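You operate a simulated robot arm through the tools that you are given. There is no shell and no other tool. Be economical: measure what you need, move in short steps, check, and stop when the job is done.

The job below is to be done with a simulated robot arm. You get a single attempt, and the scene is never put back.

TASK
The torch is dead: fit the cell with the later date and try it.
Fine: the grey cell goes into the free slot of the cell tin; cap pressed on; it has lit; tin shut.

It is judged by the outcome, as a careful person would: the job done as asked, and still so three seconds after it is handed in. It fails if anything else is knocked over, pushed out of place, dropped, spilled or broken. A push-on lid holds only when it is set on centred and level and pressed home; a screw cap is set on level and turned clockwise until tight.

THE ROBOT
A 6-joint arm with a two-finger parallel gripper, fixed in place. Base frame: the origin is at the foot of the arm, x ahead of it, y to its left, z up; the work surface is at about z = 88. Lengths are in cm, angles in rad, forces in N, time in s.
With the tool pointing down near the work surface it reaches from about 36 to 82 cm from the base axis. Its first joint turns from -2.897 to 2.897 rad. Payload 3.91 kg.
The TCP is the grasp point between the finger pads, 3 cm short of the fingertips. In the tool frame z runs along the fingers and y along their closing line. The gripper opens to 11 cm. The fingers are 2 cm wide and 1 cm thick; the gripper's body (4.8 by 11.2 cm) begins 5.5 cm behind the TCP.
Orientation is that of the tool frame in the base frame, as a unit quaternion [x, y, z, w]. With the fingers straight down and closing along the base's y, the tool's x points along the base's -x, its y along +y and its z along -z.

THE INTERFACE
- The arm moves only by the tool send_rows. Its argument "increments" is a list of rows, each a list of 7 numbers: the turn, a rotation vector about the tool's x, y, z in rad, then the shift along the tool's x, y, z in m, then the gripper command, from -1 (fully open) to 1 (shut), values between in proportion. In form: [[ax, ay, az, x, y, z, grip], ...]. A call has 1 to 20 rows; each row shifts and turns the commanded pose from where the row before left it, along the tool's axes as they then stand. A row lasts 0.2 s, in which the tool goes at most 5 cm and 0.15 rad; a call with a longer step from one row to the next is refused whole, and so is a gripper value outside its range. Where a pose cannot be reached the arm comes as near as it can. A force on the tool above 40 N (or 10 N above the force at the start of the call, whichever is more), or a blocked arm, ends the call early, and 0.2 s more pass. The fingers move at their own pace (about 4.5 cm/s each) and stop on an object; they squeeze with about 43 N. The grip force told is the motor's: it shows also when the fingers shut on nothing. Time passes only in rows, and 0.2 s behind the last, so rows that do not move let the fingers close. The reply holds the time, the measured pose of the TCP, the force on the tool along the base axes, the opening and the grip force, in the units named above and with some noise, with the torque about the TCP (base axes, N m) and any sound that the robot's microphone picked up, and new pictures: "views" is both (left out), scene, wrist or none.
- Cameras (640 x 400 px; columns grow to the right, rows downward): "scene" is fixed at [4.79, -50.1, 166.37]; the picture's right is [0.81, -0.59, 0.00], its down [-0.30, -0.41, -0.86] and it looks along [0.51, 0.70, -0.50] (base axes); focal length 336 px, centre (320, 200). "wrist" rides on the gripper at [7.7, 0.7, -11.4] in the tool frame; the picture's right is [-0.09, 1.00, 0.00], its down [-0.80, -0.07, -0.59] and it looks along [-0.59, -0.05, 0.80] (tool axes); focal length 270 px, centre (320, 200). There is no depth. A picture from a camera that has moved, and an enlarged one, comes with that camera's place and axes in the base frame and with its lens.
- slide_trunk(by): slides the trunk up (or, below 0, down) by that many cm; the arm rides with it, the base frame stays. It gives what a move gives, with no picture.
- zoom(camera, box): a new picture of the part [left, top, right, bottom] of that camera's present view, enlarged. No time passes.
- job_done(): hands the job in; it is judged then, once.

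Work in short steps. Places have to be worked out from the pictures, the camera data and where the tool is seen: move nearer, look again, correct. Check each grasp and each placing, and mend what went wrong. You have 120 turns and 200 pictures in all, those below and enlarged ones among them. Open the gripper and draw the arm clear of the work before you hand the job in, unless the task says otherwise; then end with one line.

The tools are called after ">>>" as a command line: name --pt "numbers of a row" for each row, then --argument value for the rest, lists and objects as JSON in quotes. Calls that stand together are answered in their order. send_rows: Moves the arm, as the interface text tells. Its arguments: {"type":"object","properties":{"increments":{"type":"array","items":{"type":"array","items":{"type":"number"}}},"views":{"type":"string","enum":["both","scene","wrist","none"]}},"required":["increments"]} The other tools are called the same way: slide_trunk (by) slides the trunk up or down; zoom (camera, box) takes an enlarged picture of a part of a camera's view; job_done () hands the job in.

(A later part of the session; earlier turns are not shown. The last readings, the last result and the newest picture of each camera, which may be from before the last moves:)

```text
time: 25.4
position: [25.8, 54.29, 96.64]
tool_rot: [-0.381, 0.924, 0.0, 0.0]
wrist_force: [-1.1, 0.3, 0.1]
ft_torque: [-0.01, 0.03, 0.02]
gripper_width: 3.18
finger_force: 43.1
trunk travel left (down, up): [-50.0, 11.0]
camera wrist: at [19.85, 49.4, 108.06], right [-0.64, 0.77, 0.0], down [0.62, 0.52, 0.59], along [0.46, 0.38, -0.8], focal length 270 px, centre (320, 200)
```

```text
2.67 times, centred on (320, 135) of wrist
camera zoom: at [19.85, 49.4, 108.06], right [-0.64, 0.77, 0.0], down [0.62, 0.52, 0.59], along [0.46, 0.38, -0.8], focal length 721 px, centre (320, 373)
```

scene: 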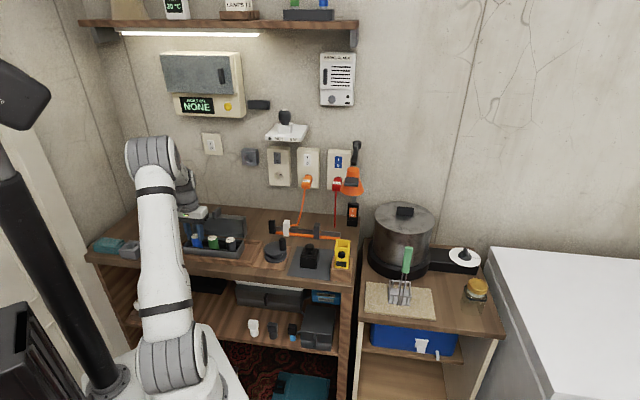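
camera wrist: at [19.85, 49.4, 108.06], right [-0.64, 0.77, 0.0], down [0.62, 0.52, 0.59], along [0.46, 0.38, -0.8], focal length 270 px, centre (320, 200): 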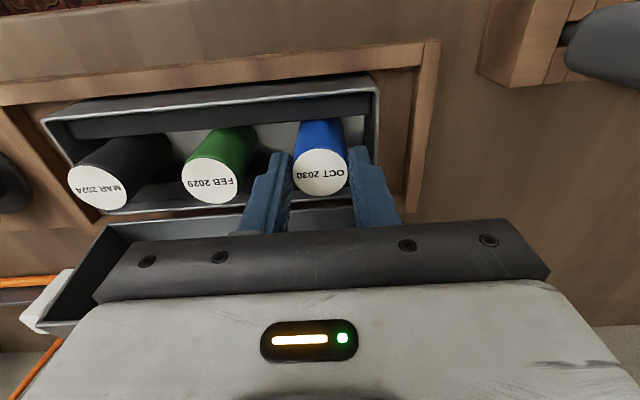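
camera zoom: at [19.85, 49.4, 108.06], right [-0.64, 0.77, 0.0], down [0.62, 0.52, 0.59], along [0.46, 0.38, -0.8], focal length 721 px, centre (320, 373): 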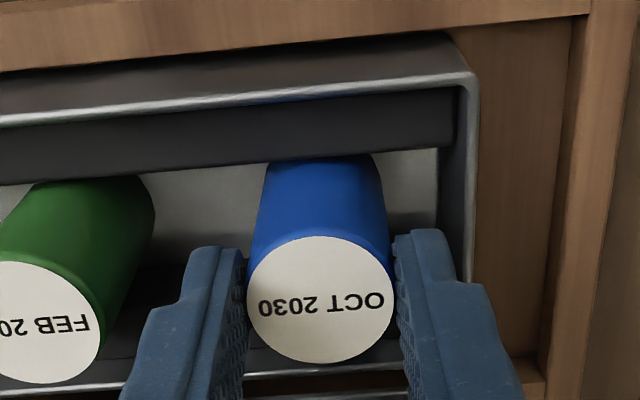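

Blue cell gripped. I lift it clear.

>>> send_rows --pt "0 0 0 0 0 -0.01 1" --pt "0 0 0 0 0 -0.02 1" --pt "0 0 0 0 0 -0.03 1" --pt "0 0 0 0 0 -0.04 1" --pt "0 0 0 0 0 -0.04 1" --pt "0 0 0 0 0 -0.04 1" --pt "0 0 0 0 0 -0.02 1" --pt "0 0 0 0 0 0 1"

>>> zoom --camera "scene" --box '[150, 150, 278, 260]'

```text
time: 27.2
position: [25.83, 54.37, 116.67]
tool_rot: [-0.382, 0.924, 0.0, 0.001]
wrist_force: [0.1, 0.9, -0.9]
ft_torque: [-0.01, -0.01, 0.0]
gripper_width: 3.17
finger_force: 42.8
trunk travel left (down, up): [-50.0, 11.0]
camera wrist: at [19.87, 49.33, 127.97], right [-0.64, 0.77, 0.0], down [0.62, 0.52, 0.59], along [0.46, 0.38, -0.8], focal length 270 px, centre (320, 200)
```

scene: 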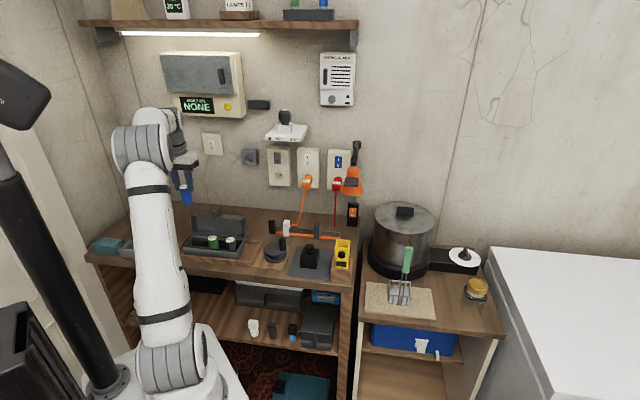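
wrist: 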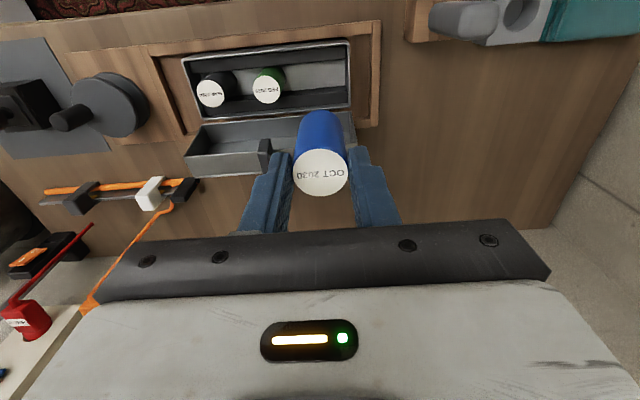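

```text
3.64 times, centred on (214, 205) of scene
camera zoom: at [4.79, -50.1, 166.37], right [0.81, -0.59, 0.0], down [-0.3, -0.41, -0.86], along [0.51, 0.7, -0.5], focal length 1223 px, centre (706, 182)
```

zoom: 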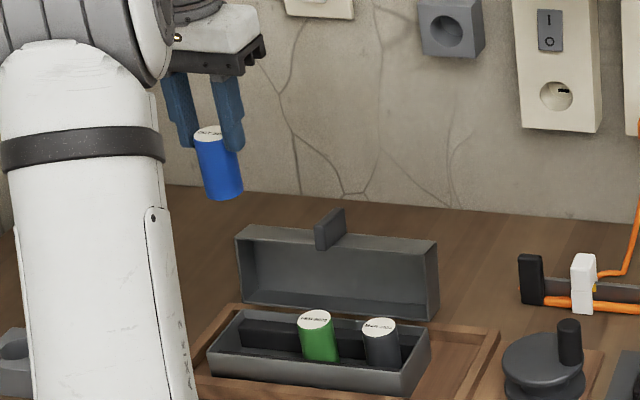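

>>> send_rows --pt "0 0 0 0.0031 -0.03 0 1" --pt "0 0 0 0.0031 -0.042 0 1" --pt "0 0 0 0.0031 -0.042 0 1" --pt "0 0 0 0.0031 -0.042 0 1" --pt "0 0 0 0.0031 -0.042 0 1" --pt "0 0 0 0.0031 -0.042 0 1" --pt "0 0 0 0.0031 -0.042 0 1" --pt "0 0 0 0.0031 -0.042 0 1" --pt "0 0 0 0.0031 -0.042 0 1" --pt "0 0 0 0.0031 -0.042 0 1" --pt "0 0 0 0.0031 -0.042 0 1" --pt "0 0 0 0.0031 -0.042 0 1" --pt "0 0 0 0.0031 -0.035 0 1" --pt "0 0 0 0 0 0 1"

>>> zoom --camera "scene" --box '[310, 190, 374, 270]'

>>> zoom --camera "wrist" --box '[240, 40, 480, 190]'

```text
time: 30.2
position: [59.94, 14.21, 116.7]
tool_rot: [-0.382, 0.924, 0.0, 0.001]
wrist_force: [0.8, 0.0, -0.6]
ft_torque: [0.0, -0.02, 0.01]
gripper_width: 3.17
finger_force: 43.2
trunk travel left (down, up): [-50.0, 11.0]
camera wrist: at [54.14, 9.27, 128.07], right [-0.64, 0.77, 0.0], down [0.62, 0.52, 0.59], along [0.46, 0.38, -0.8], focal length 270 px, centre (320, 200)
```

scene: 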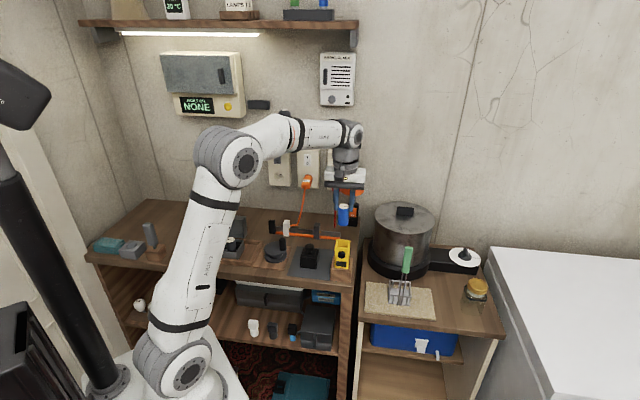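
wrist: 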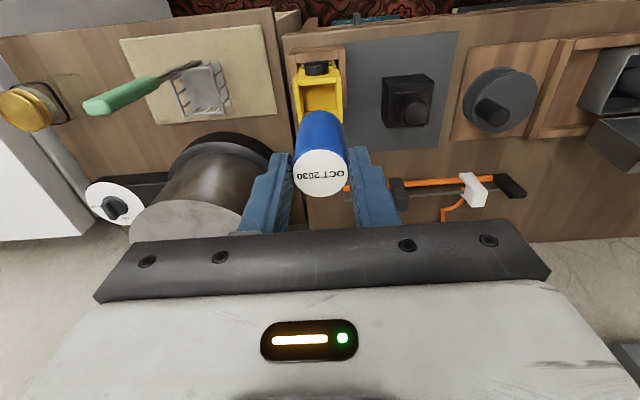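

```text
5.00 times, centred on (342, 230) of scene
camera zoom: at [4.79, -50.1, 166.37], right [0.81, -0.59, 0.0], down [-0.3, -0.41, -0.86], along [0.51, 0.7, -0.5], focal length 1682 px, centre (210, 50)
```

zoom: 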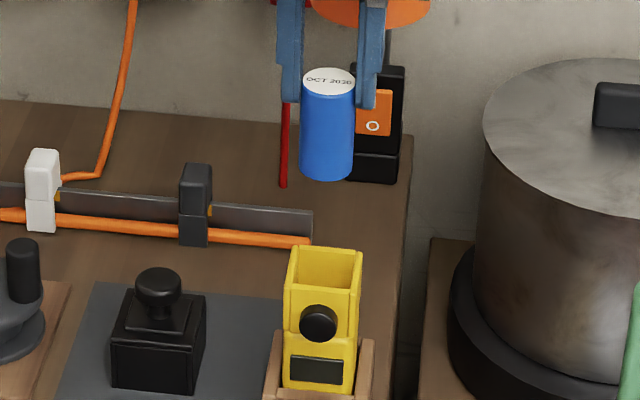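

```text
2.67 times, centred on (360, 115) of wrist
camera zoom: at [54.14, 9.27, 128.07], right [-0.64, 0.77, 0.0], down [0.62, 0.52, 0.59], along [0.46, 0.38, -0.8], focal length 721 px, centre (213, 427)
```

zoom: 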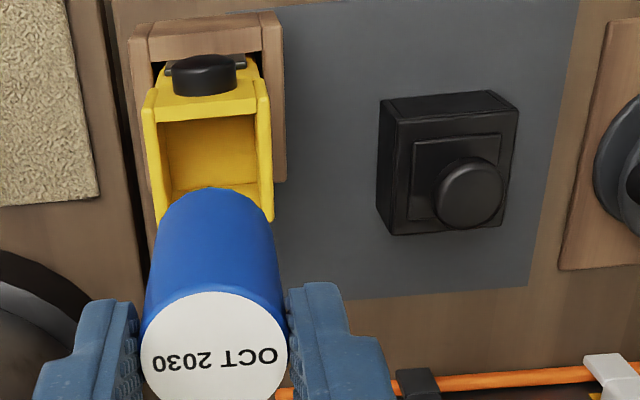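

Blue is gripped with top ~1.4 cm below TCP, same lateral offset as the grey one was. I line up at (60.2, 14.3) and lower to just above the collar.

>>> send_rows --pt "0 0 0 -0.002 -0.001 0.0 1" --pt "0 0 0 0 0 0.03 1" --pt "0 0 0 0 0 0.03 1" --pt "0 0 0 0 0 0.008 1" --pt "0 0 0 0 0 0 1"

>>> zoom --camera "scene" --box '[310, 200, 374, 280]'

>>> zoom --camera "wrist" --box '[240, 60, 400, 210]'

```text
time: 31.4
position: [60.37, 14.19, 109.87]
tool_rot: [-0.382, 0.924, 0.0, 0.0]
wrist_force: [-0.6, 0.2, -1.2]
ft_torque: [0.06, -0.01, -0.01]
gripper_width: 3.19
finger_force: 42.5
trunk travel left (down, up): [-50.0, 11.0]
camera wrist: at [54.45, 9.2, 121.2], right [-0.64, 0.77, 0.0], down [0.62, 0.52, 0.59], along [0.46, 0.38, -0.8], focal length 270 px, centre (320, 200)
```

scene: 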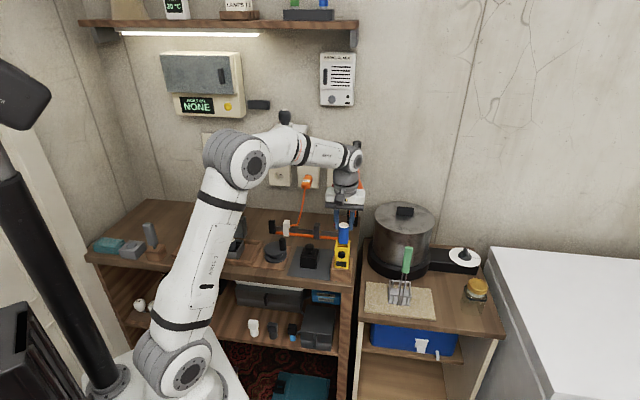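
wrist: 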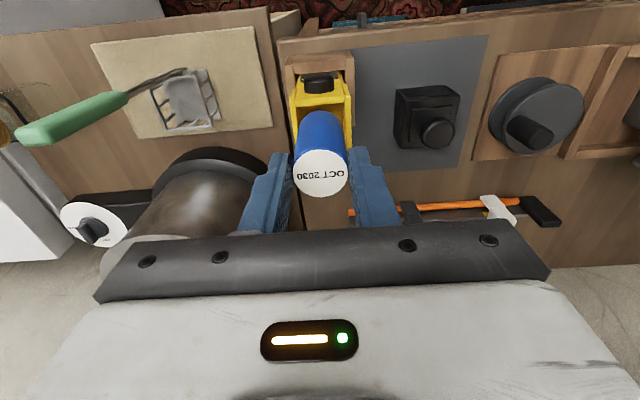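

```text
5.00 times, centred on (342, 240) of scene
camera zoom: at [4.79, -50.1, 166.37], right [0.81, -0.59, 0.0], down [-0.3, -0.41, -0.86], along [0.51, 0.7, -0.5], focal length 1682 px, centre (210, 0)
```

zoom: 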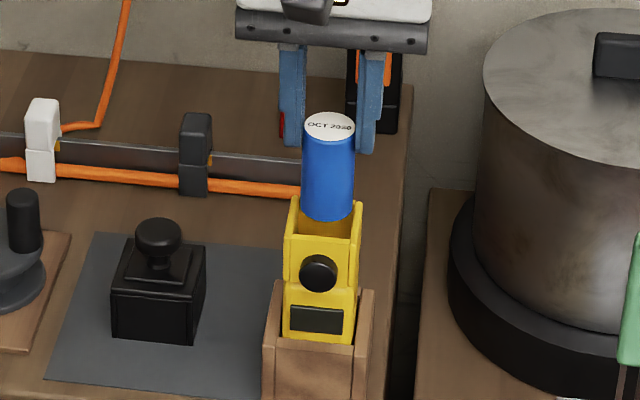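

```text
2.67 times, centred on (320, 135) of wrist
camera zoom: at [54.45, 9.2, 121.2], right [-0.64, 0.77, 0.0], down [0.62, 0.52, 0.59], along [0.46, 0.38, -0.8], focal length 721 px, centre (320, 373)
```

zoom: 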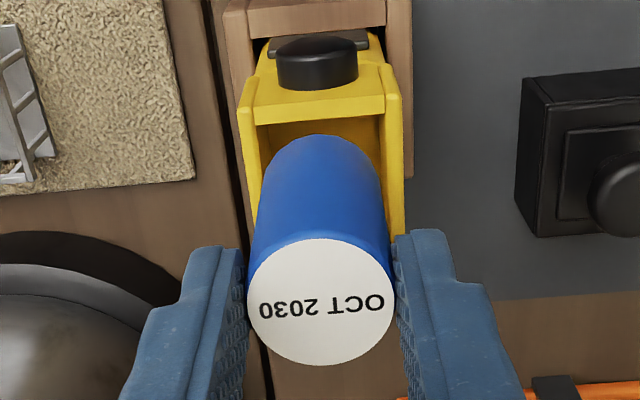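

Cell and collar line up within about a millimetre. I lower slowly, watching force.

>>> send_rows --pt "0 0 0 0 0 0.005 1" --pt "0 0 0 0 0 0.005 1" --pt "0 0 0 0 0 0.005 1" --pt "0 0 0 0 0 0.005 1" --pt "0 0 0 0 0 0 1" --views "none"

>>> zoom --camera "scene" --box '[310, 200, 374, 280]'

>>> zoom --camera "wrist" --box '[240, 60, 400, 210]'

```text
time: 32.6
position: [60.36, 14.19, 107.79]
tool_rot: [-0.382, 0.924, 0.0, -0.001]
wrist_force: [-0.3, 0.1, -1.5]
ft_torque: [0.01, 0.0, 0.01]
gripper_width: 3.19
finger_force: 43.0
trunk travel left (down, up): [-50.0, 11.0]
```

```text
5.00 times, centred on (342, 240) of scene
camera zoom: at [4.79, -50.1, 166.37], right [0.81, -0.59, 0.0], down [-0.3, -0.41, -0.86], along [0.51, 0.7, -0.5], focal length 1682 px, centre (210, 0)
```

zoom: 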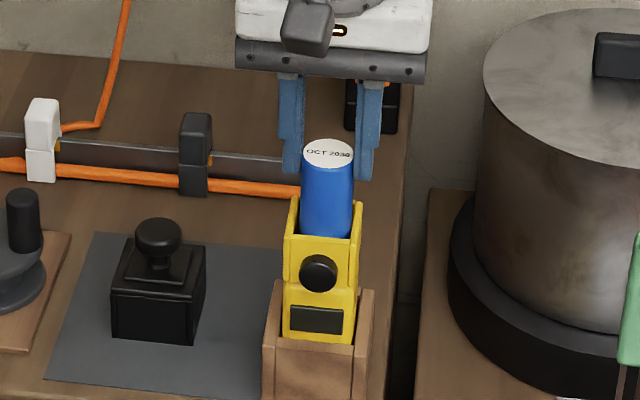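

```text
2.67 times, centred on (320, 135) of wrist
camera zoom: at [54.46, 9.21, 119.18], right [-0.64, 0.77, 0.0], down [0.62, 0.52, 0.59], along [0.46, 0.38, -0.8], focal length 721 px, centre (320, 373)
```

zoom: 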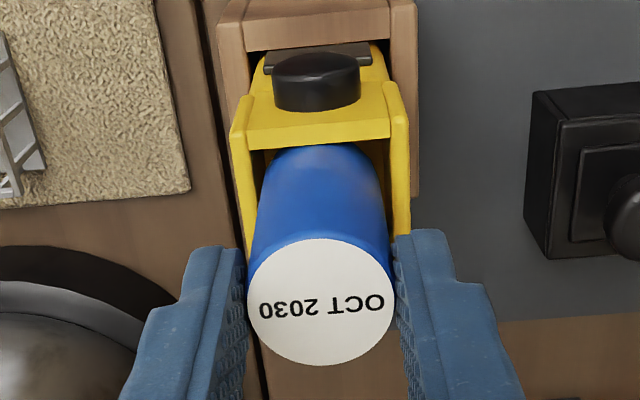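

It's entering the socket without contact. Continue.

>>> send_rows --pt "0 0 0 0 0 0.005 1" --pt "0 0 0 0 0 0.005 1" --pt "0 0 0 0 0 0.005 1" --pt "0 0 0 0 0 0.003 1" --pt "0 0 0 0 0 0.002 1" --pt "0 0 0 0 0 0.001 1" --pt "0 0 0 0 0 0 1" --views "none"

>>> zoom --camera "scene" --box '[310, 200, 374, 280]'

>>> zoom --camera "wrist" --box '[240, 60, 400, 210]'

```text
time: 34.2
position: [60.17, 14.34, 105.62]
tool_rot: [-0.382, 0.924, 0.0, 0.001]
wrist_force: [0.9, 0.6, -1.0]
ft_torque: [0.05, -0.04, -0.05]
gripper_width: 3.19
finger_force: 42.7
trunk travel left (down, up): [-50.0, 11.0]
```

```text
5.00 times, centred on (342, 240) of scene
camera zoom: at [4.79, -50.1, 166.37], right [0.81, -0.59, 0.0], down [-0.3, -0.41, -0.86], along [0.51, 0.7, -0.5], focal length 1682 px, centre (210, 0)
```

zoom: 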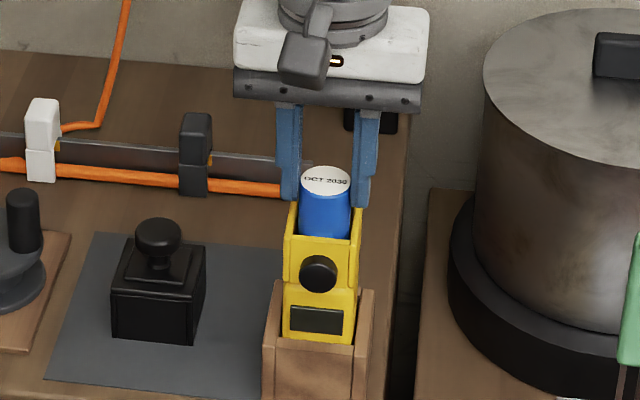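

```text
2.67 times, centred on (320, 135) of wrist
camera zoom: at [54.34, 9.22, 117.16], right [-0.64, 0.77, 0.0], down [0.62, 0.52, 0.59], along [0.46, 0.38, -0.8], focal length 721 px, centre (320, 373)
```

zoom: 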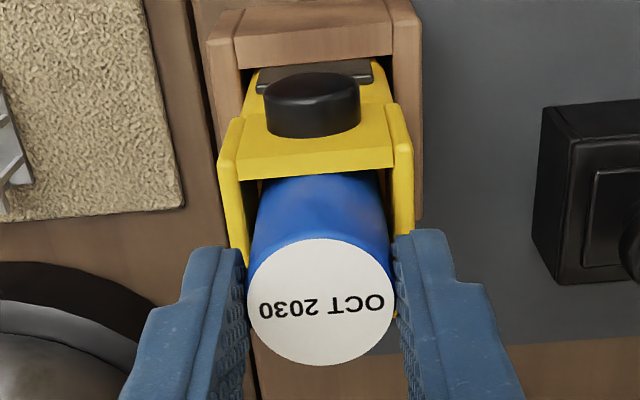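

About 5 mm remain to the seated height. Fine steps until contact.

>>> send_rows --pt "0 0 0 0 0 0.001 1" --pt "0 0 0 0 0 0.001 1" --pt "0 0 0 0 0 0.001 1" --pt "0 0 0 0 0 0.001 1" --pt "0 0 0 0 0 0 1" --views "none"

```text
time: 35.4
position: [60.39, 14.26, 105.28]
tool_rot: [-0.381, 0.925, 0.001, 0.0]
wrist_force: [-0.3, 0.1, -0.8]
ft_torque: [0.04, -0.04, 0.01]
gripper_width: 3.18
finger_force: 43.0
trunk travel left (down, up): [-50.0, 11.0]
```

>>> send_rows --pt "0 0 0 0 0 0.001 1" --pt "0 0 0 0 0 0.001 1" --pt "0 0 0 0 0 0.001 1" --pt "0 0 0 0 0 0 1" --views "none"

>>> zoom --camera "scene" --box '[310, 200, 374, 280]'

```text
time: 36.4
position: [60.23, 14.19, 105.24]
tool_rot: [-0.382, 0.924, 0.0, 0.001]
wrist_force: [1.9, 0.1, 8.9]
ft_torque: [-0.03, -0.02, -0.04]
gripper_width: 3.2
finger_force: 42.6
trunk travel left (down, up): [-50.0, 11.0]
```

```text
5.00 times, centred on (342, 240) of scene
camera zoom: at [4.79, -50.1, 166.37], right [0.81, -0.59, 0.0], down [-0.3, -0.41, -0.86], along [0.51, 0.7, -0.5], focal length 1682 px, centre (210, 0)
```

zoom: 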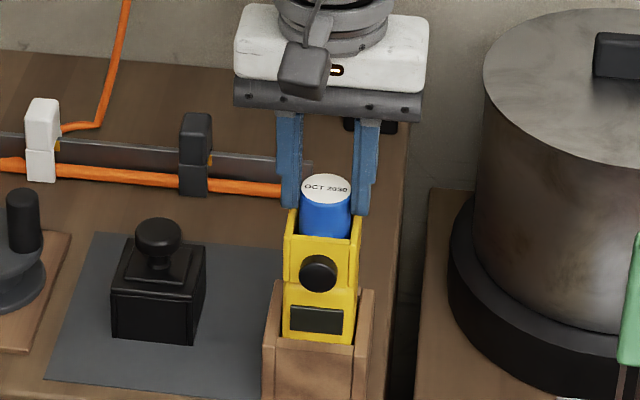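

Cell bottomed out at the expected height. Release and rise.

>>> send_rows --pt "0 0 0 0 0 -0.001 1" --pt "0 0 0 0 0 0 0.0" --pt "0 0 0 0 0 0 0.0" --pt "0 0 0 0 0 0 0.0" --pt "0 0 0 0 0 0 0.0" --pt "0 0 0 0 0 -0.02 0.0" --pt "0 0 0 0 0 -0.04 0.0" --pt "0 0 0 0 0 -0.02 0.0" --pt "0 0 0 0 0 0 0.0" --views "wrist"

>>> zoom --camera "scene" --box '[290, 220, 370, 280]'

>>> zoom --camera "wrist" --box '[260, 40, 500, 190]'

```text
time: 38.4
position: [60.25, 14.21, 113.22]
tool_rot: [-0.382, 0.924, 0.0, 0.0]
wrist_force: [-1.2, -0.4, -0.1]
ft_torque: [0.0, -0.01, 0.0]
gripper_width: 5.51
finger_force: 0.0
trunk travel left (down, up): [-50.0, 11.0]
camera wrist: at [54.45, 9.23, 124.63], right [-0.64, 0.77, 0.0], down [0.62, 0.52, 0.59], along [0.46, 0.38, -0.8], focal length 270 px, centre (320, 200)
```

wrist: 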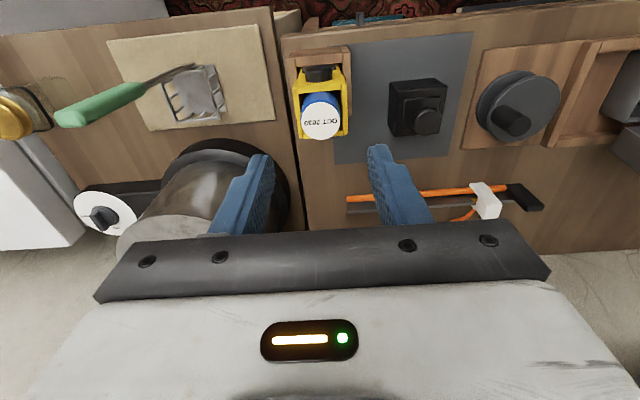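

```text
6.67 times, centred on (330, 250) of scene
camera zoom: at [4.79, -50.1, 166.37], right [0.81, -0.59, 0.0], down [-0.3, -0.41, -0.86], along [0.51, 0.7, -0.5], focal length 2243 px, centre (253, -133)
```

zoom: 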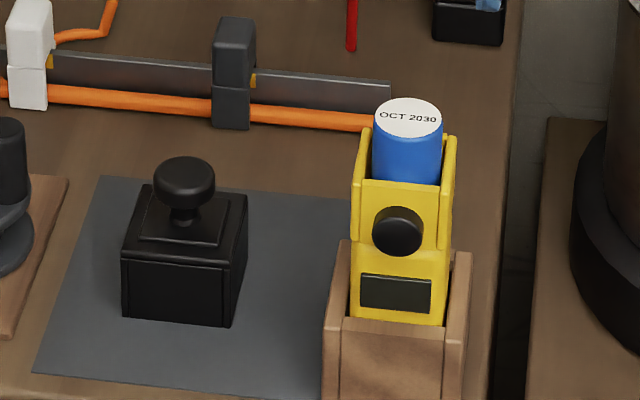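

```text
2.67 times, centred on (380, 115) of wrist
camera zoom: at [54.45, 9.23, 124.63], right [-0.64, 0.77, 0.0], down [0.62, 0.52, 0.59], along [0.46, 0.38, -0.8], focal length 721 px, centre (160, 427)
```

zoom: 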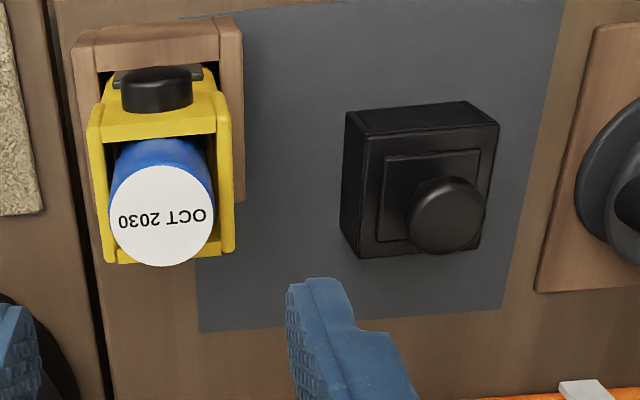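

Blue cell seated upright. The cap is the black square with a knob at about (55.1, 24.9), knob centred near z≈95.8. I move over it and look.

>>> send_rows --pt "0 0 0 -0.013 0.037 0 0.0" --pt "0 0 0 -0.013 0.037 0 0.0" --pt "0 0 0 -0.013 0.038 0 0.0" --pt "0 0 0 0 0 0.04 0.0" --pt "0 0 0 0 0 0.04 0.0" --pt "0 0 0 0 0 0.01 0.0" --pt "0 0 0 0 0 0 0.0" --views "wrist"

>>> zoom --camera "wrist" --box '[200, 60, 440, 210]'

>>> zoom --camera "scene" --box '[270, 210, 366, 280]'

```text
time: 40.0
position: [55.1, 24.9, 104.11]
tool_rot: [-0.382, 0.924, 0.0, 0.0]
wrist_force: [0.4, -0.1, 0.1]
ft_torque: [0.03, -0.02, -0.01]
gripper_width: 5.48
finger_force: 0.1
trunk travel left (down, up): [-50.0, 11.0]
camera wrist: at [49.3, 19.93, 115.49], right [-0.64, 0.77, 0.0], down [0.62, 0.52, 0.59], along [0.46, 0.38, -0.8], focal length 270 px, centre (320, 200)
```

wrist: 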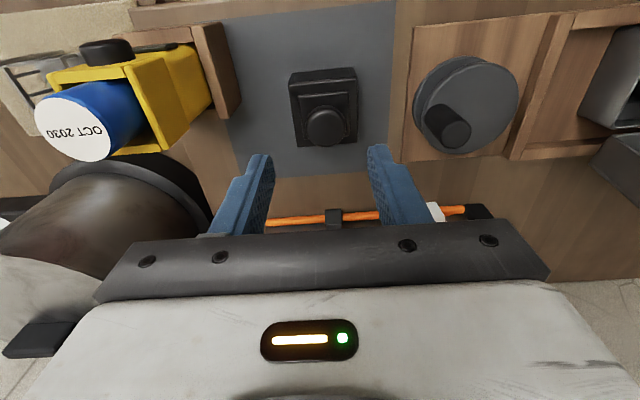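

```text
2.67 times, centred on (320, 135) of wrist
camera zoom: at [49.3, 19.93, 115.49], right [-0.64, 0.77, 0.0], down [0.62, 0.52, 0.59], along [0.46, 0.38, -0.8], focal length 721 px, centre (320, 373)
```

zoom: 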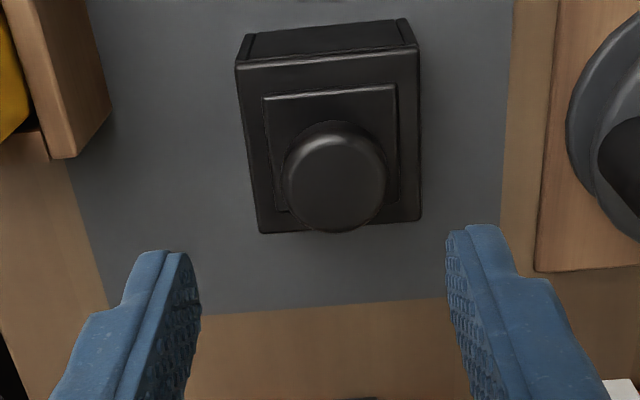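

```text
5.71 times, centred on (318, 245) of scene
camera zoom: at [4.79, -50.1, 166.37], right [0.81, -0.59, 0.0], down [-0.3, -0.41, -0.86], along [0.51, 0.7, -0.5], focal length 1922 px, centre (331, -57)
```

zoom: 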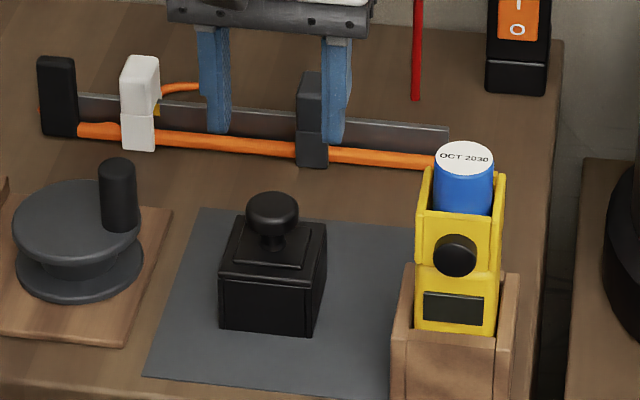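

>>> send_rows --pt "0 0 0 -0.0007 0.0018 0.03 0.0" --pt "0 0 0 0 0 0.03 0.0" --pt "0 0 0 0 0 0.013 0.0" --pt "0 0 0 0 0 0 0.0" --views "wrist"

>>> zoom --camera "scene" --box '[270, 210, 366, 280]'

>>> zoom --camera "wrist" --box '[200, 60, 440, 210]'

```text
time: 41.0
position: [54.99, 25.03, 96.83]
tool_rot: [-0.382, 0.924, 0.0, 0.0]
wrist_force: [0.8, -0.6, -0.5]
ft_torque: [0.02, -0.04, 0.0]
gripper_width: 5.52
finger_force: 0.0
trunk travel left (down, up): [-50.0, 11.0]
camera wrist: at [49.12, 20.02, 108.25], right [-0.64, 0.77, 0.0], down [0.62, 0.52, 0.59], along [0.46, 0.38, -0.8], focal length 270 px, centre (320, 200)
```

wrist: 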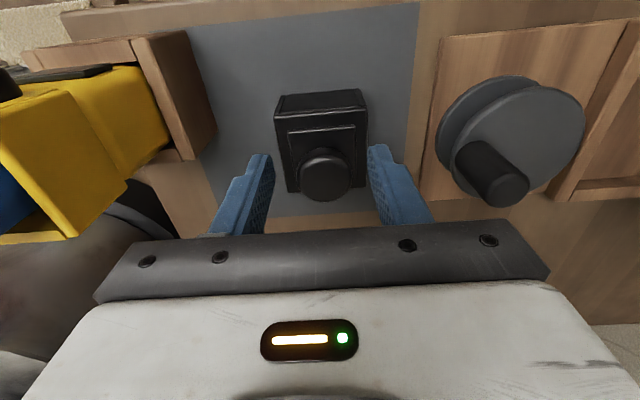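

```text
5.71 times, centred on (318, 245) of scene
camera zoom: at [4.79, -50.1, 166.37], right [0.81, -0.59, 0.0], down [-0.3, -0.41, -0.86], along [0.51, 0.7, -0.5], focal length 1922 px, centre (331, -57)
```

zoom: 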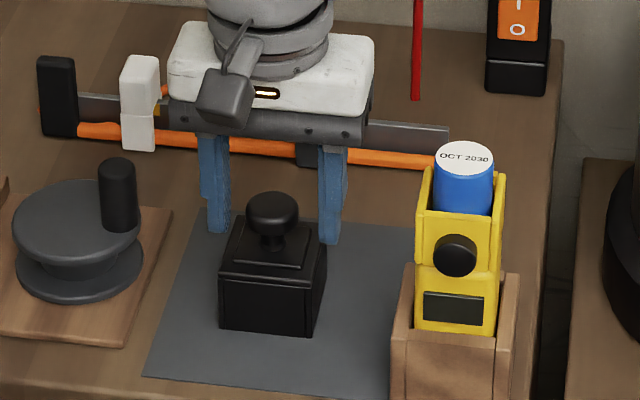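

```text
2.67 times, centred on (320, 135) of wrist
camera zoom: at [49.12, 20.02, 108.25], right [-0.64, 0.77, 0.0], down [0.62, 0.52, 0.59], along [0.46, 0.38, -0.8], focal length 721 px, centre (320, 373)
```

zoom: 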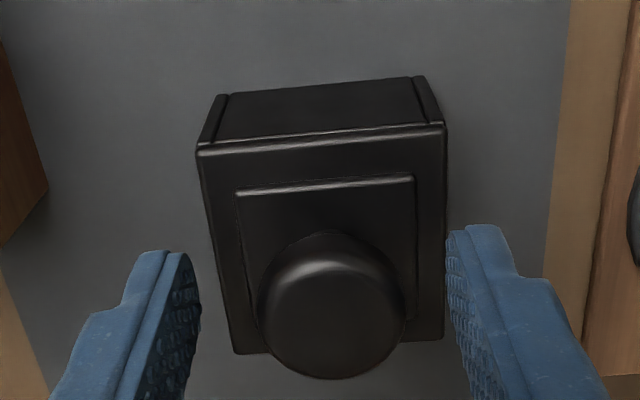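

Fingers straddle the knob. I lower 4 mm more and close.

>>> send_rows --pt "0 0 0 0 0 0.004 0.0" --pt "0 0 0 0 0 0 0.0" --pt "0 0 0 0 0 0 1" --pt "0 0 0 0 0 0 1" --pt "0 0 0 0 0 0 1" --pt "0 0 0 0 0 0 1" --views "wrist"

>>> zoom --camera "scene" --box '[270, 210, 366, 280]'

>>> zoom --camera "wrist" --box '[200, 60, 440, 210]'

```text
time: 42.4
position: [55.08, 25.12, 96.34]
tool_rot: [-0.382, 0.924, 0.001, -0.001]
wrist_force: [0.2, -0.4, 0.2]
ft_torque: [0.0, 0.0, 0.0]
gripper_width: 2.96
finger_force: 42.8
trunk travel left (down, up): [-50.0, 11.0]
camera wrist: at [49.09, 20.05, 107.84], right [-0.64, 0.77, 0.0], down [0.62, 0.52, 0.59], along [0.46, 0.38, -0.8], focal length 270 px, centre (320, 200)
```

wrist: 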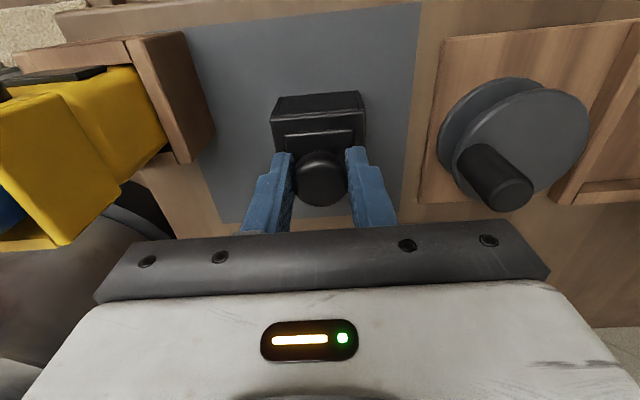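

```text
5.71 times, centred on (318, 245) of scene
camera zoom: at [4.79, -50.1, 166.37], right [0.81, -0.59, 0.0], down [-0.3, -0.41, -0.86], along [0.51, 0.7, -0.5], focal length 1922 px, centre (331, -57)
```

zoom: 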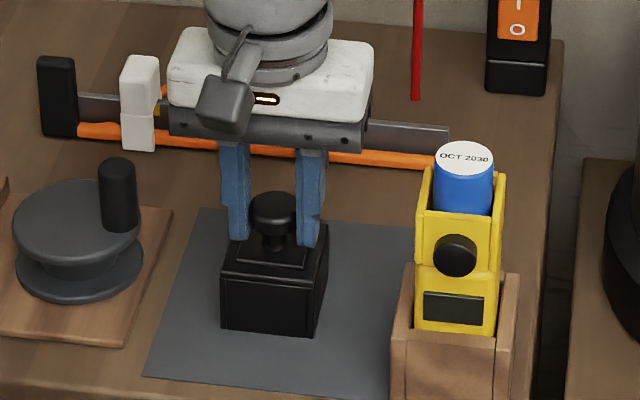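

```text
2.67 times, centred on (320, 135) of wrist
camera zoom: at [49.09, 20.05, 107.84], right [-0.64, 0.77, 0.0], down [0.62, 0.52, 0.59], along [0.46, 0.38, -0.8], focal length 721 px, centre (320, 373)
```

zoom: 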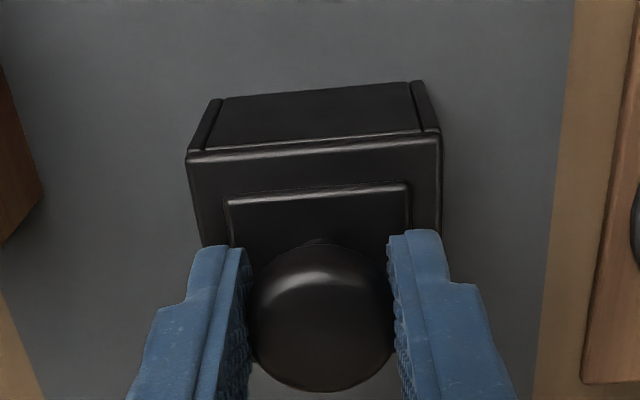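

Knob gripped at 2.96 cm. Lift well above the torch height.

>>> send_rows --pt "0 0 0 0 0 -0.01 1" --pt "0 0 0 0 0 -0.03 1" --pt "0 0 0 0 0 -0.04 1" --pt "0 0 0 0 0 -0.04 1" --pt "0 0 0 0 0 -0.04 1" --pt "0 0 0 0 0 -0.03 1" --pt "0 0 0 0 0 0 1"

>>> zoom --camera "scene" --box '[280, 180, 376, 280]'

>>> zoom --camera "wrist" --box '[200, 60, 440, 210]'

```text
time: 44.0
position: [55.25, 25.18, 115.4]
tool_rot: [-0.382, 0.924, 0.0, 0.001]
wrist_force: [-1.1, -0.6, -0.2]
ft_torque: [-0.02, -0.01, 0.01]
gripper_width: 2.9
finger_force: 42.9
trunk travel left (down, up): [-50.0, 11.0]
camera wrist: at [49.26, 20.23, 126.87], right [-0.64, 0.77, 0.0], down [0.62, 0.52, 0.59], along [0.46, 0.38, -0.8], focal length 270 px, centre (320, 200)
```

scene: 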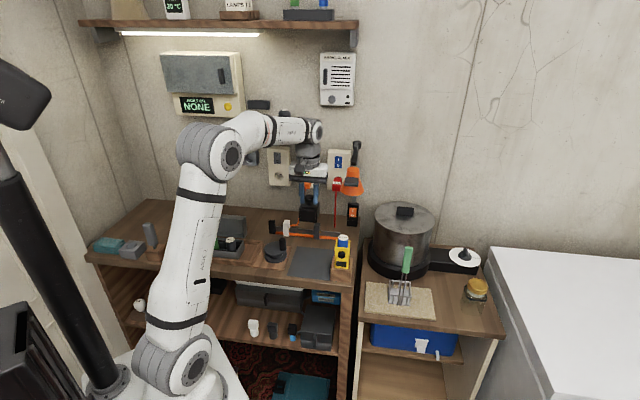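
wrist: 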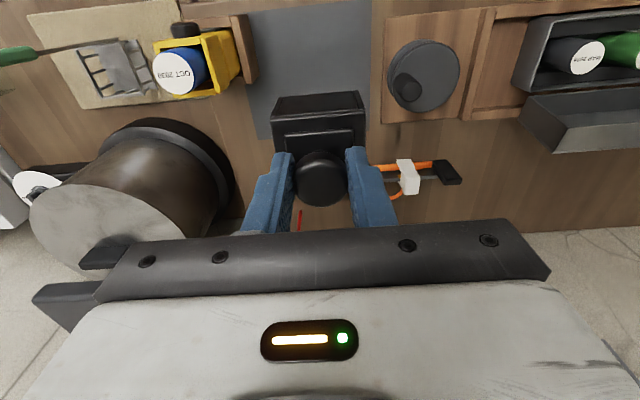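

```text
4.00 times, centred on (328, 230) of scene
camera zoom: at [4.79, -50.1, 166.37], right [0.81, -0.59, 0.0], down [-0.3, -0.41, -0.86], along [0.51, 0.7, -0.5], focal length 1346 px, centre (288, 80)
```

zoom: 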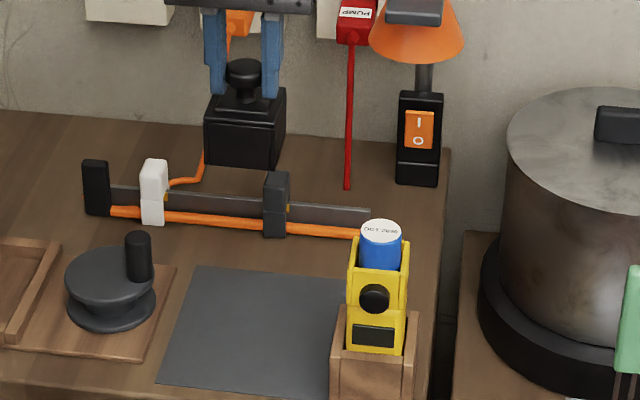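

```text
2.67 times, centred on (320, 135) of wrist
camera zoom: at [49.26, 20.23, 126.87], right [-0.64, 0.77, 0.0], down [0.62, 0.52, 0.59], along [0.46, 0.38, -0.8], focal length 721 px, centre (320, 373)
```

zoom: 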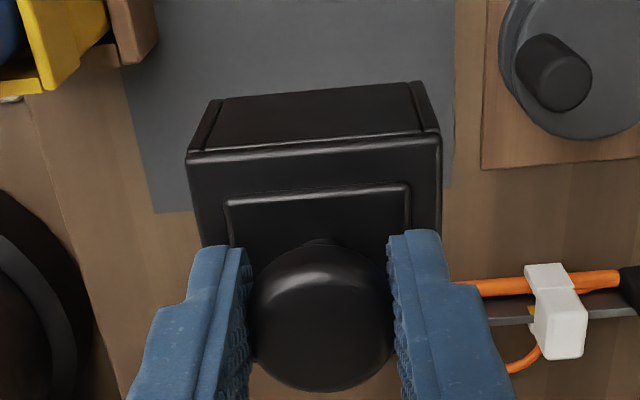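

The cap hangs level and centred under the TCP. I move over the torch at (60.35, 14.3), still 3 cm clear.

>>> send_rows --pt "0 0 0 0.0136 -0.0375 0 1" --pt "0 0 0 0.0136 -0.0375 0 1" --pt "0 0 0 0.0136 -0.038 0 1" --pt "0 0 0 0 0 0 1" --pt "0 0 0 0 0 0 1"

>>> zoom --camera "scene" --box '[310, 195, 374, 275]'

>>> zoom --camera "wrist" --box '[200, 30, 440, 180]'

```text
time: 45.2
position: [60.13, 14.08, 115.34]
tool_rot: [-0.381, 0.924, 0.0, 0.0]
wrist_force: [0.1, -0.1, 0.2]
ft_torque: [-0.04, 0.0, 0.0]
gripper_width: 2.95
finger_force: 42.6
trunk travel left (down, up): [-50.0, 11.0]
camera wrist: at [54.28, 9.15, 126.7], right [-0.64, 0.77, 0.0], down [0.62, 0.52, 0.59], along [0.46, 0.38, -0.8], focal length 270 px, centre (320, 200)
```

scene: 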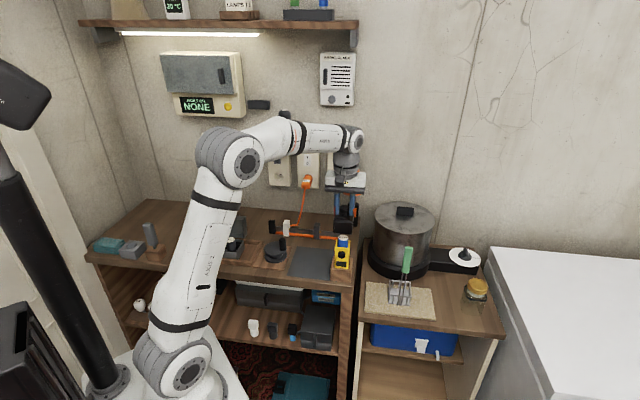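
wrist: 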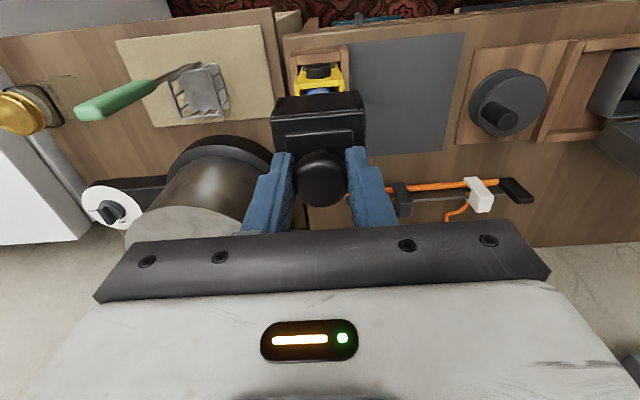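

```text
5.00 times, centred on (342, 235) of scene
camera zoom: at [4.79, -50.1, 166.37], right [0.81, -0.59, 0.0], down [-0.3, -0.41, -0.86], along [0.51, 0.7, -0.5], focal length 1682 px, centre (210, 25)
```

zoom: 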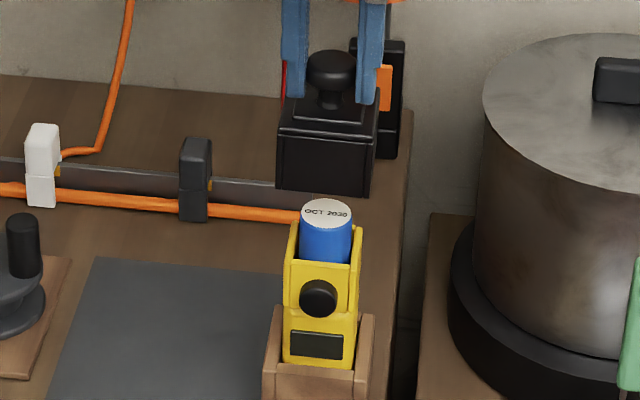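

```text
2.67 times, centred on (320, 105) of wrist
camera zoom: at [54.28, 9.15, 126.7], right [-0.64, 0.77, 0.0], down [0.62, 0.52, 0.59], along [0.46, 0.38, -0.8], focal length 721 px, centre (320, 453)
```

zoom: 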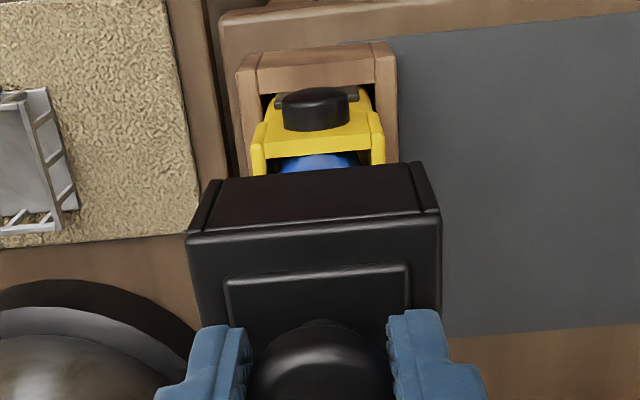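

Sideways alignment is good; the cap is ~3 mm short toward the front. I correct and lower until the cap bottom is near the cell top, then check.

>>> send_rows --pt "0 0 0 -0.003 0 0 1" --pt "0 0 0 0 0 0.015 1" --pt "0 0 0 0 0 0.013 1" --pt "0 0 0 0 0 0 1" --pt "0 0 0 0 0 0 1" --views "wrist"

>>> zoom --camera "scene" --box '[318, 210, 366, 270]'

>>> zoom --camera "wrist" --box '[200, 30, 440, 180]'

```text
time: 46.4
position: [60.38, 14.52, 112.65]
tool_rot: [-0.381, 0.924, 0.0, 0.0]
wrist_force: [0.1, 0.1, -0.2]
ft_torque: [0.01, 0.0, 0.01]
gripper_width: 2.9
finger_force: 43.3
trunk travel left (down, up): [-50.0, 11.0]
camera wrist: at [54.52, 9.41, 123.96], right [-0.64, 0.77, 0.0], down [0.62, 0.52, 0.59], along [0.46, 0.38, -0.8], focal length 270 px, centre (320, 200)
```

wrist: 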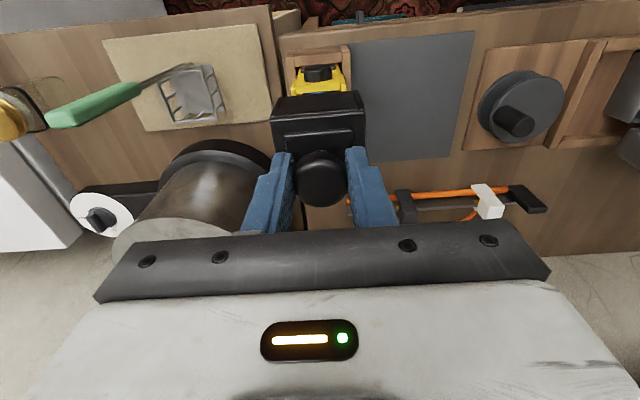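

```text
6.67 times, centred on (342, 240) of scene
camera zoom: at [4.79, -50.1, 166.37], right [0.81, -0.59, 0.0], down [-0.3, -0.41, -0.86], along [0.51, 0.7, -0.5], focal length 2243 px, centre (173, -67)
```

zoom: 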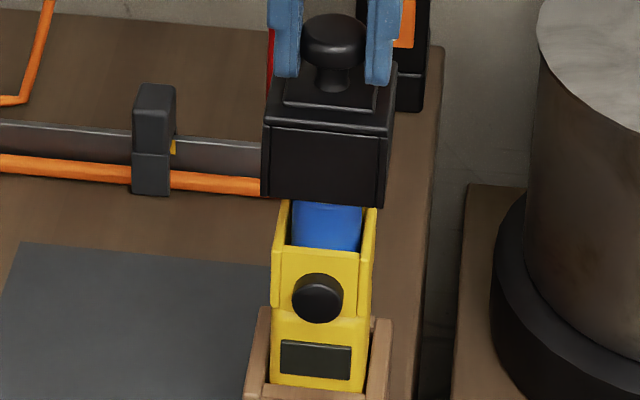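

```text
2.67 times, centred on (320, 105) of wrist
camera zoom: at [54.52, 9.41, 123.96], right [-0.64, 0.77, 0.0], down [0.62, 0.52, 0.59], along [0.46, 0.38, -0.8], focal length 721 px, centre (320, 453)
```

zoom: 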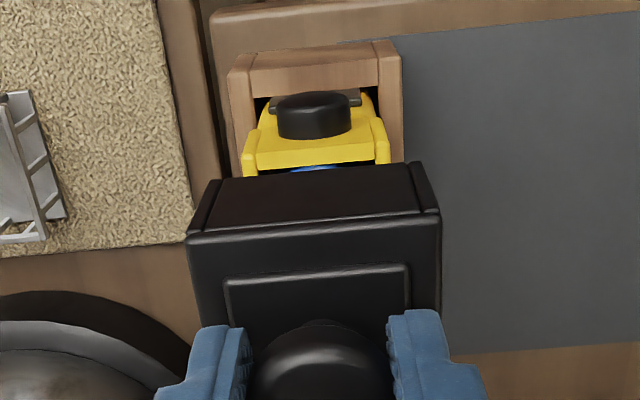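

The cap looks centred within ~2 mm. I lower until its bottom is just above the collar rim and check again.

>>> send_rows --pt "0 0 0 0 0 0.01 1" --pt "0 0 0 0 0 0.008 1" --pt "0 0 0 0 0 0.005 1" --pt "0 0 0 0 0 0 1" --pt "0 0 0 0 0 0 1" --views "none"

>>> zoom --camera "scene" --box '[318, 220, 366, 270]'

>>> zoom --camera "wrist" --box '[260, 50, 380, 160]'

```text
time: 47.6
position: [60.21, 14.43, 110.54]
tool_rot: [-0.382, 0.924, -0.001, 0.002]
wrist_force: [1.8, 1.1, 39.2]
ft_torque: [-0.51, 0.39, 0.0]
gripper_width: 3.01
finger_force: 43.1
trunk travel left (down, up): [-50.0, 11.0]
```

```text
8.00 times, centred on (342, 245) of scene
camera zoom: at [4.79, -50.1, 166.37], right [0.81, -0.59, 0.0], down [-0.3, -0.41, -0.86], along [0.51, 0.7, -0.5], focal length 2691 px, centre (144, -160)
```

zoom: 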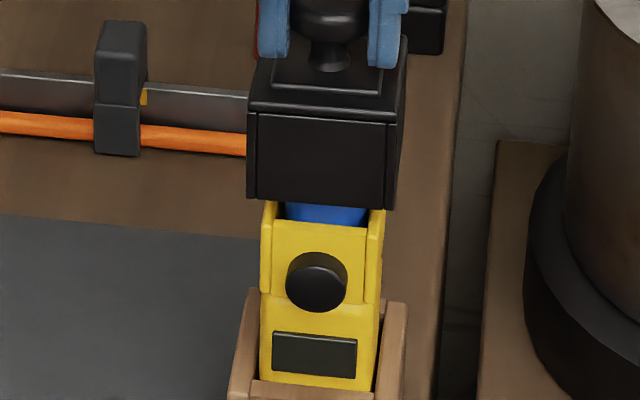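

```text
3.64 times, centred on (320, 105) of wrist
camera zoom: at [54.2, 9.36, 121.98], right [-0.64, 0.77, 0.0], down [0.61, 0.51, 0.6], along [0.46, 0.38, -0.8], focal length 983 px, centre (320, 546)
```

zoom: 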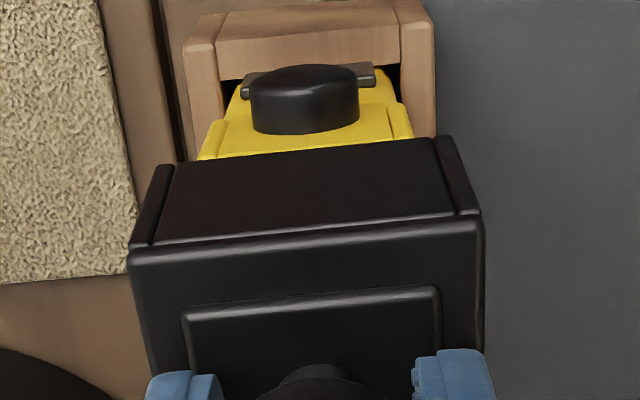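

Contact at 39 N, with the resultant ~1.6 cm toward the front. I zoom in to see what touches.

>>> zoom --camera "scene" --box '[328, 228, 360, 262]'

>>> zoom --camera "wrist" --box '[280, 65, 360, 125]'

```text
11.76 times, centred on (344, 245) of scene
camera zoom: at [4.79, -50.1, 166.37], right [0.81, -0.59, 0.0], down [-0.3, -0.41, -0.86], along [0.51, 0.7, -0.5], focal length 3958 px, centre (38, -329)
```

zoom: 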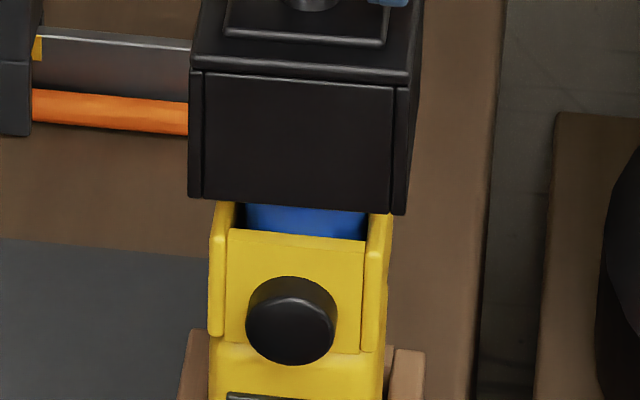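

```text
6.67 times, centred on (320, 95) of wrist
camera zoom: at [54.2, 9.36, 121.98], right [-0.64, 0.77, 0.0], down [0.61, 0.51, 0.6], along [0.46, 0.38, -0.8], focal length 1802 px, centre (320, 900)
```

zoom: 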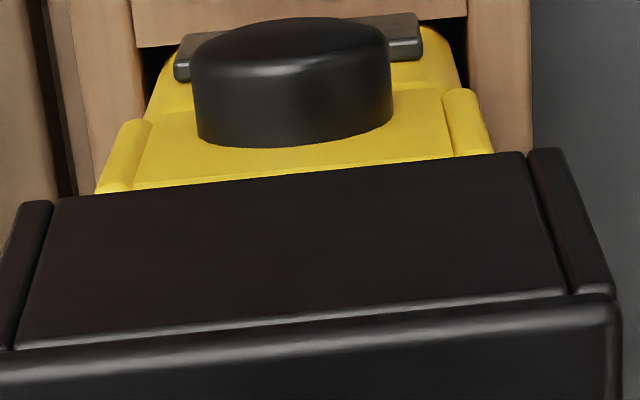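

The cap bottom is still ~1 cm above the rim, so something inside is touching at the front. I raise slightly and check that the cap and cell have not shifted.

>>> send_rows --pt "0 0 0 0 0 -0.005 1" --pt "0 0 0 0 0 -0.02 1" --pt "0 0 0 0 0 -0.02 1" --pt "0 0 0 0 0 0 1" --pt "0 0 0 0 0 0 1" --views "wrist"

>>> zoom --camera "scene" --box '[318, 210, 366, 270]'

>>> zoom --camera "wrist" --box '[240, 50, 400, 200]'

```text
time: 48.8
position: [60.46, 14.35, 114.9]
tool_rot: [-0.381, 0.924, 0.001, 0.0]
wrist_force: [-0.6, 0.9, -0.2]
ft_torque: [0.0, -0.03, 0.0]
gripper_width: 2.96
finger_force: 43.0
trunk travel left (down, up): [-50.0, 11.0]
camera wrist: at [54.53, 9.4, 126.28], right [-0.64, 0.77, 0.0], down [0.62, 0.52, 0.59], along [0.46, 0.38, -0.8], focal length 270 px, centre (320, 200)
```

wrist: 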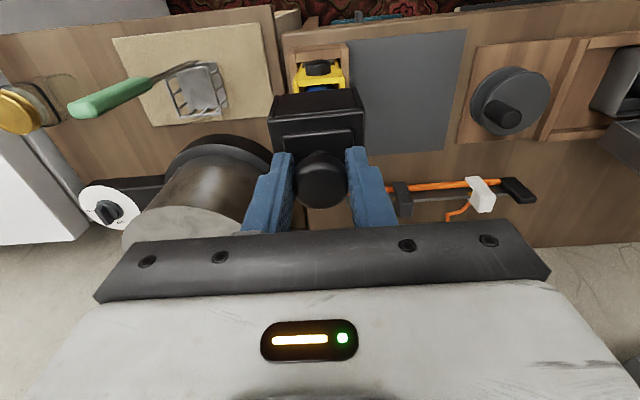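

```text
6.67 times, centred on (342, 240) of scene
camera zoom: at [4.79, -50.1, 166.37], right [0.81, -0.59, 0.0], down [-0.3, -0.41, -0.86], along [0.51, 0.7, -0.5], focal length 2243 px, centre (173, -67)
```

zoom: 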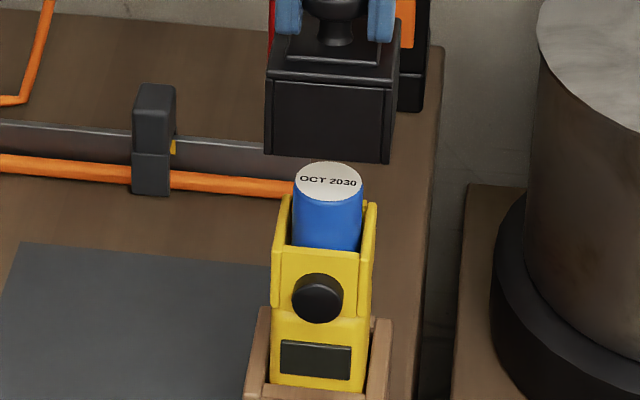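

```text
2.67 times, centred on (320, 125) of wrist
camera zoom: at [54.53, 9.4, 126.28], right [-0.64, 0.77, 0.0], down [0.62, 0.52, 0.59], along [0.46, 0.38, -0.8], focal length 721 px, centre (320, 400)
```

zoom: 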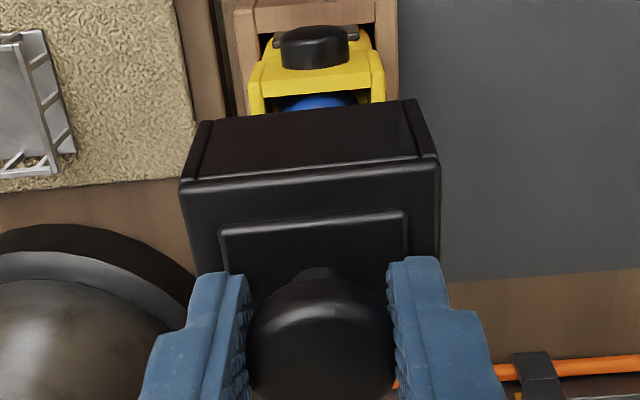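

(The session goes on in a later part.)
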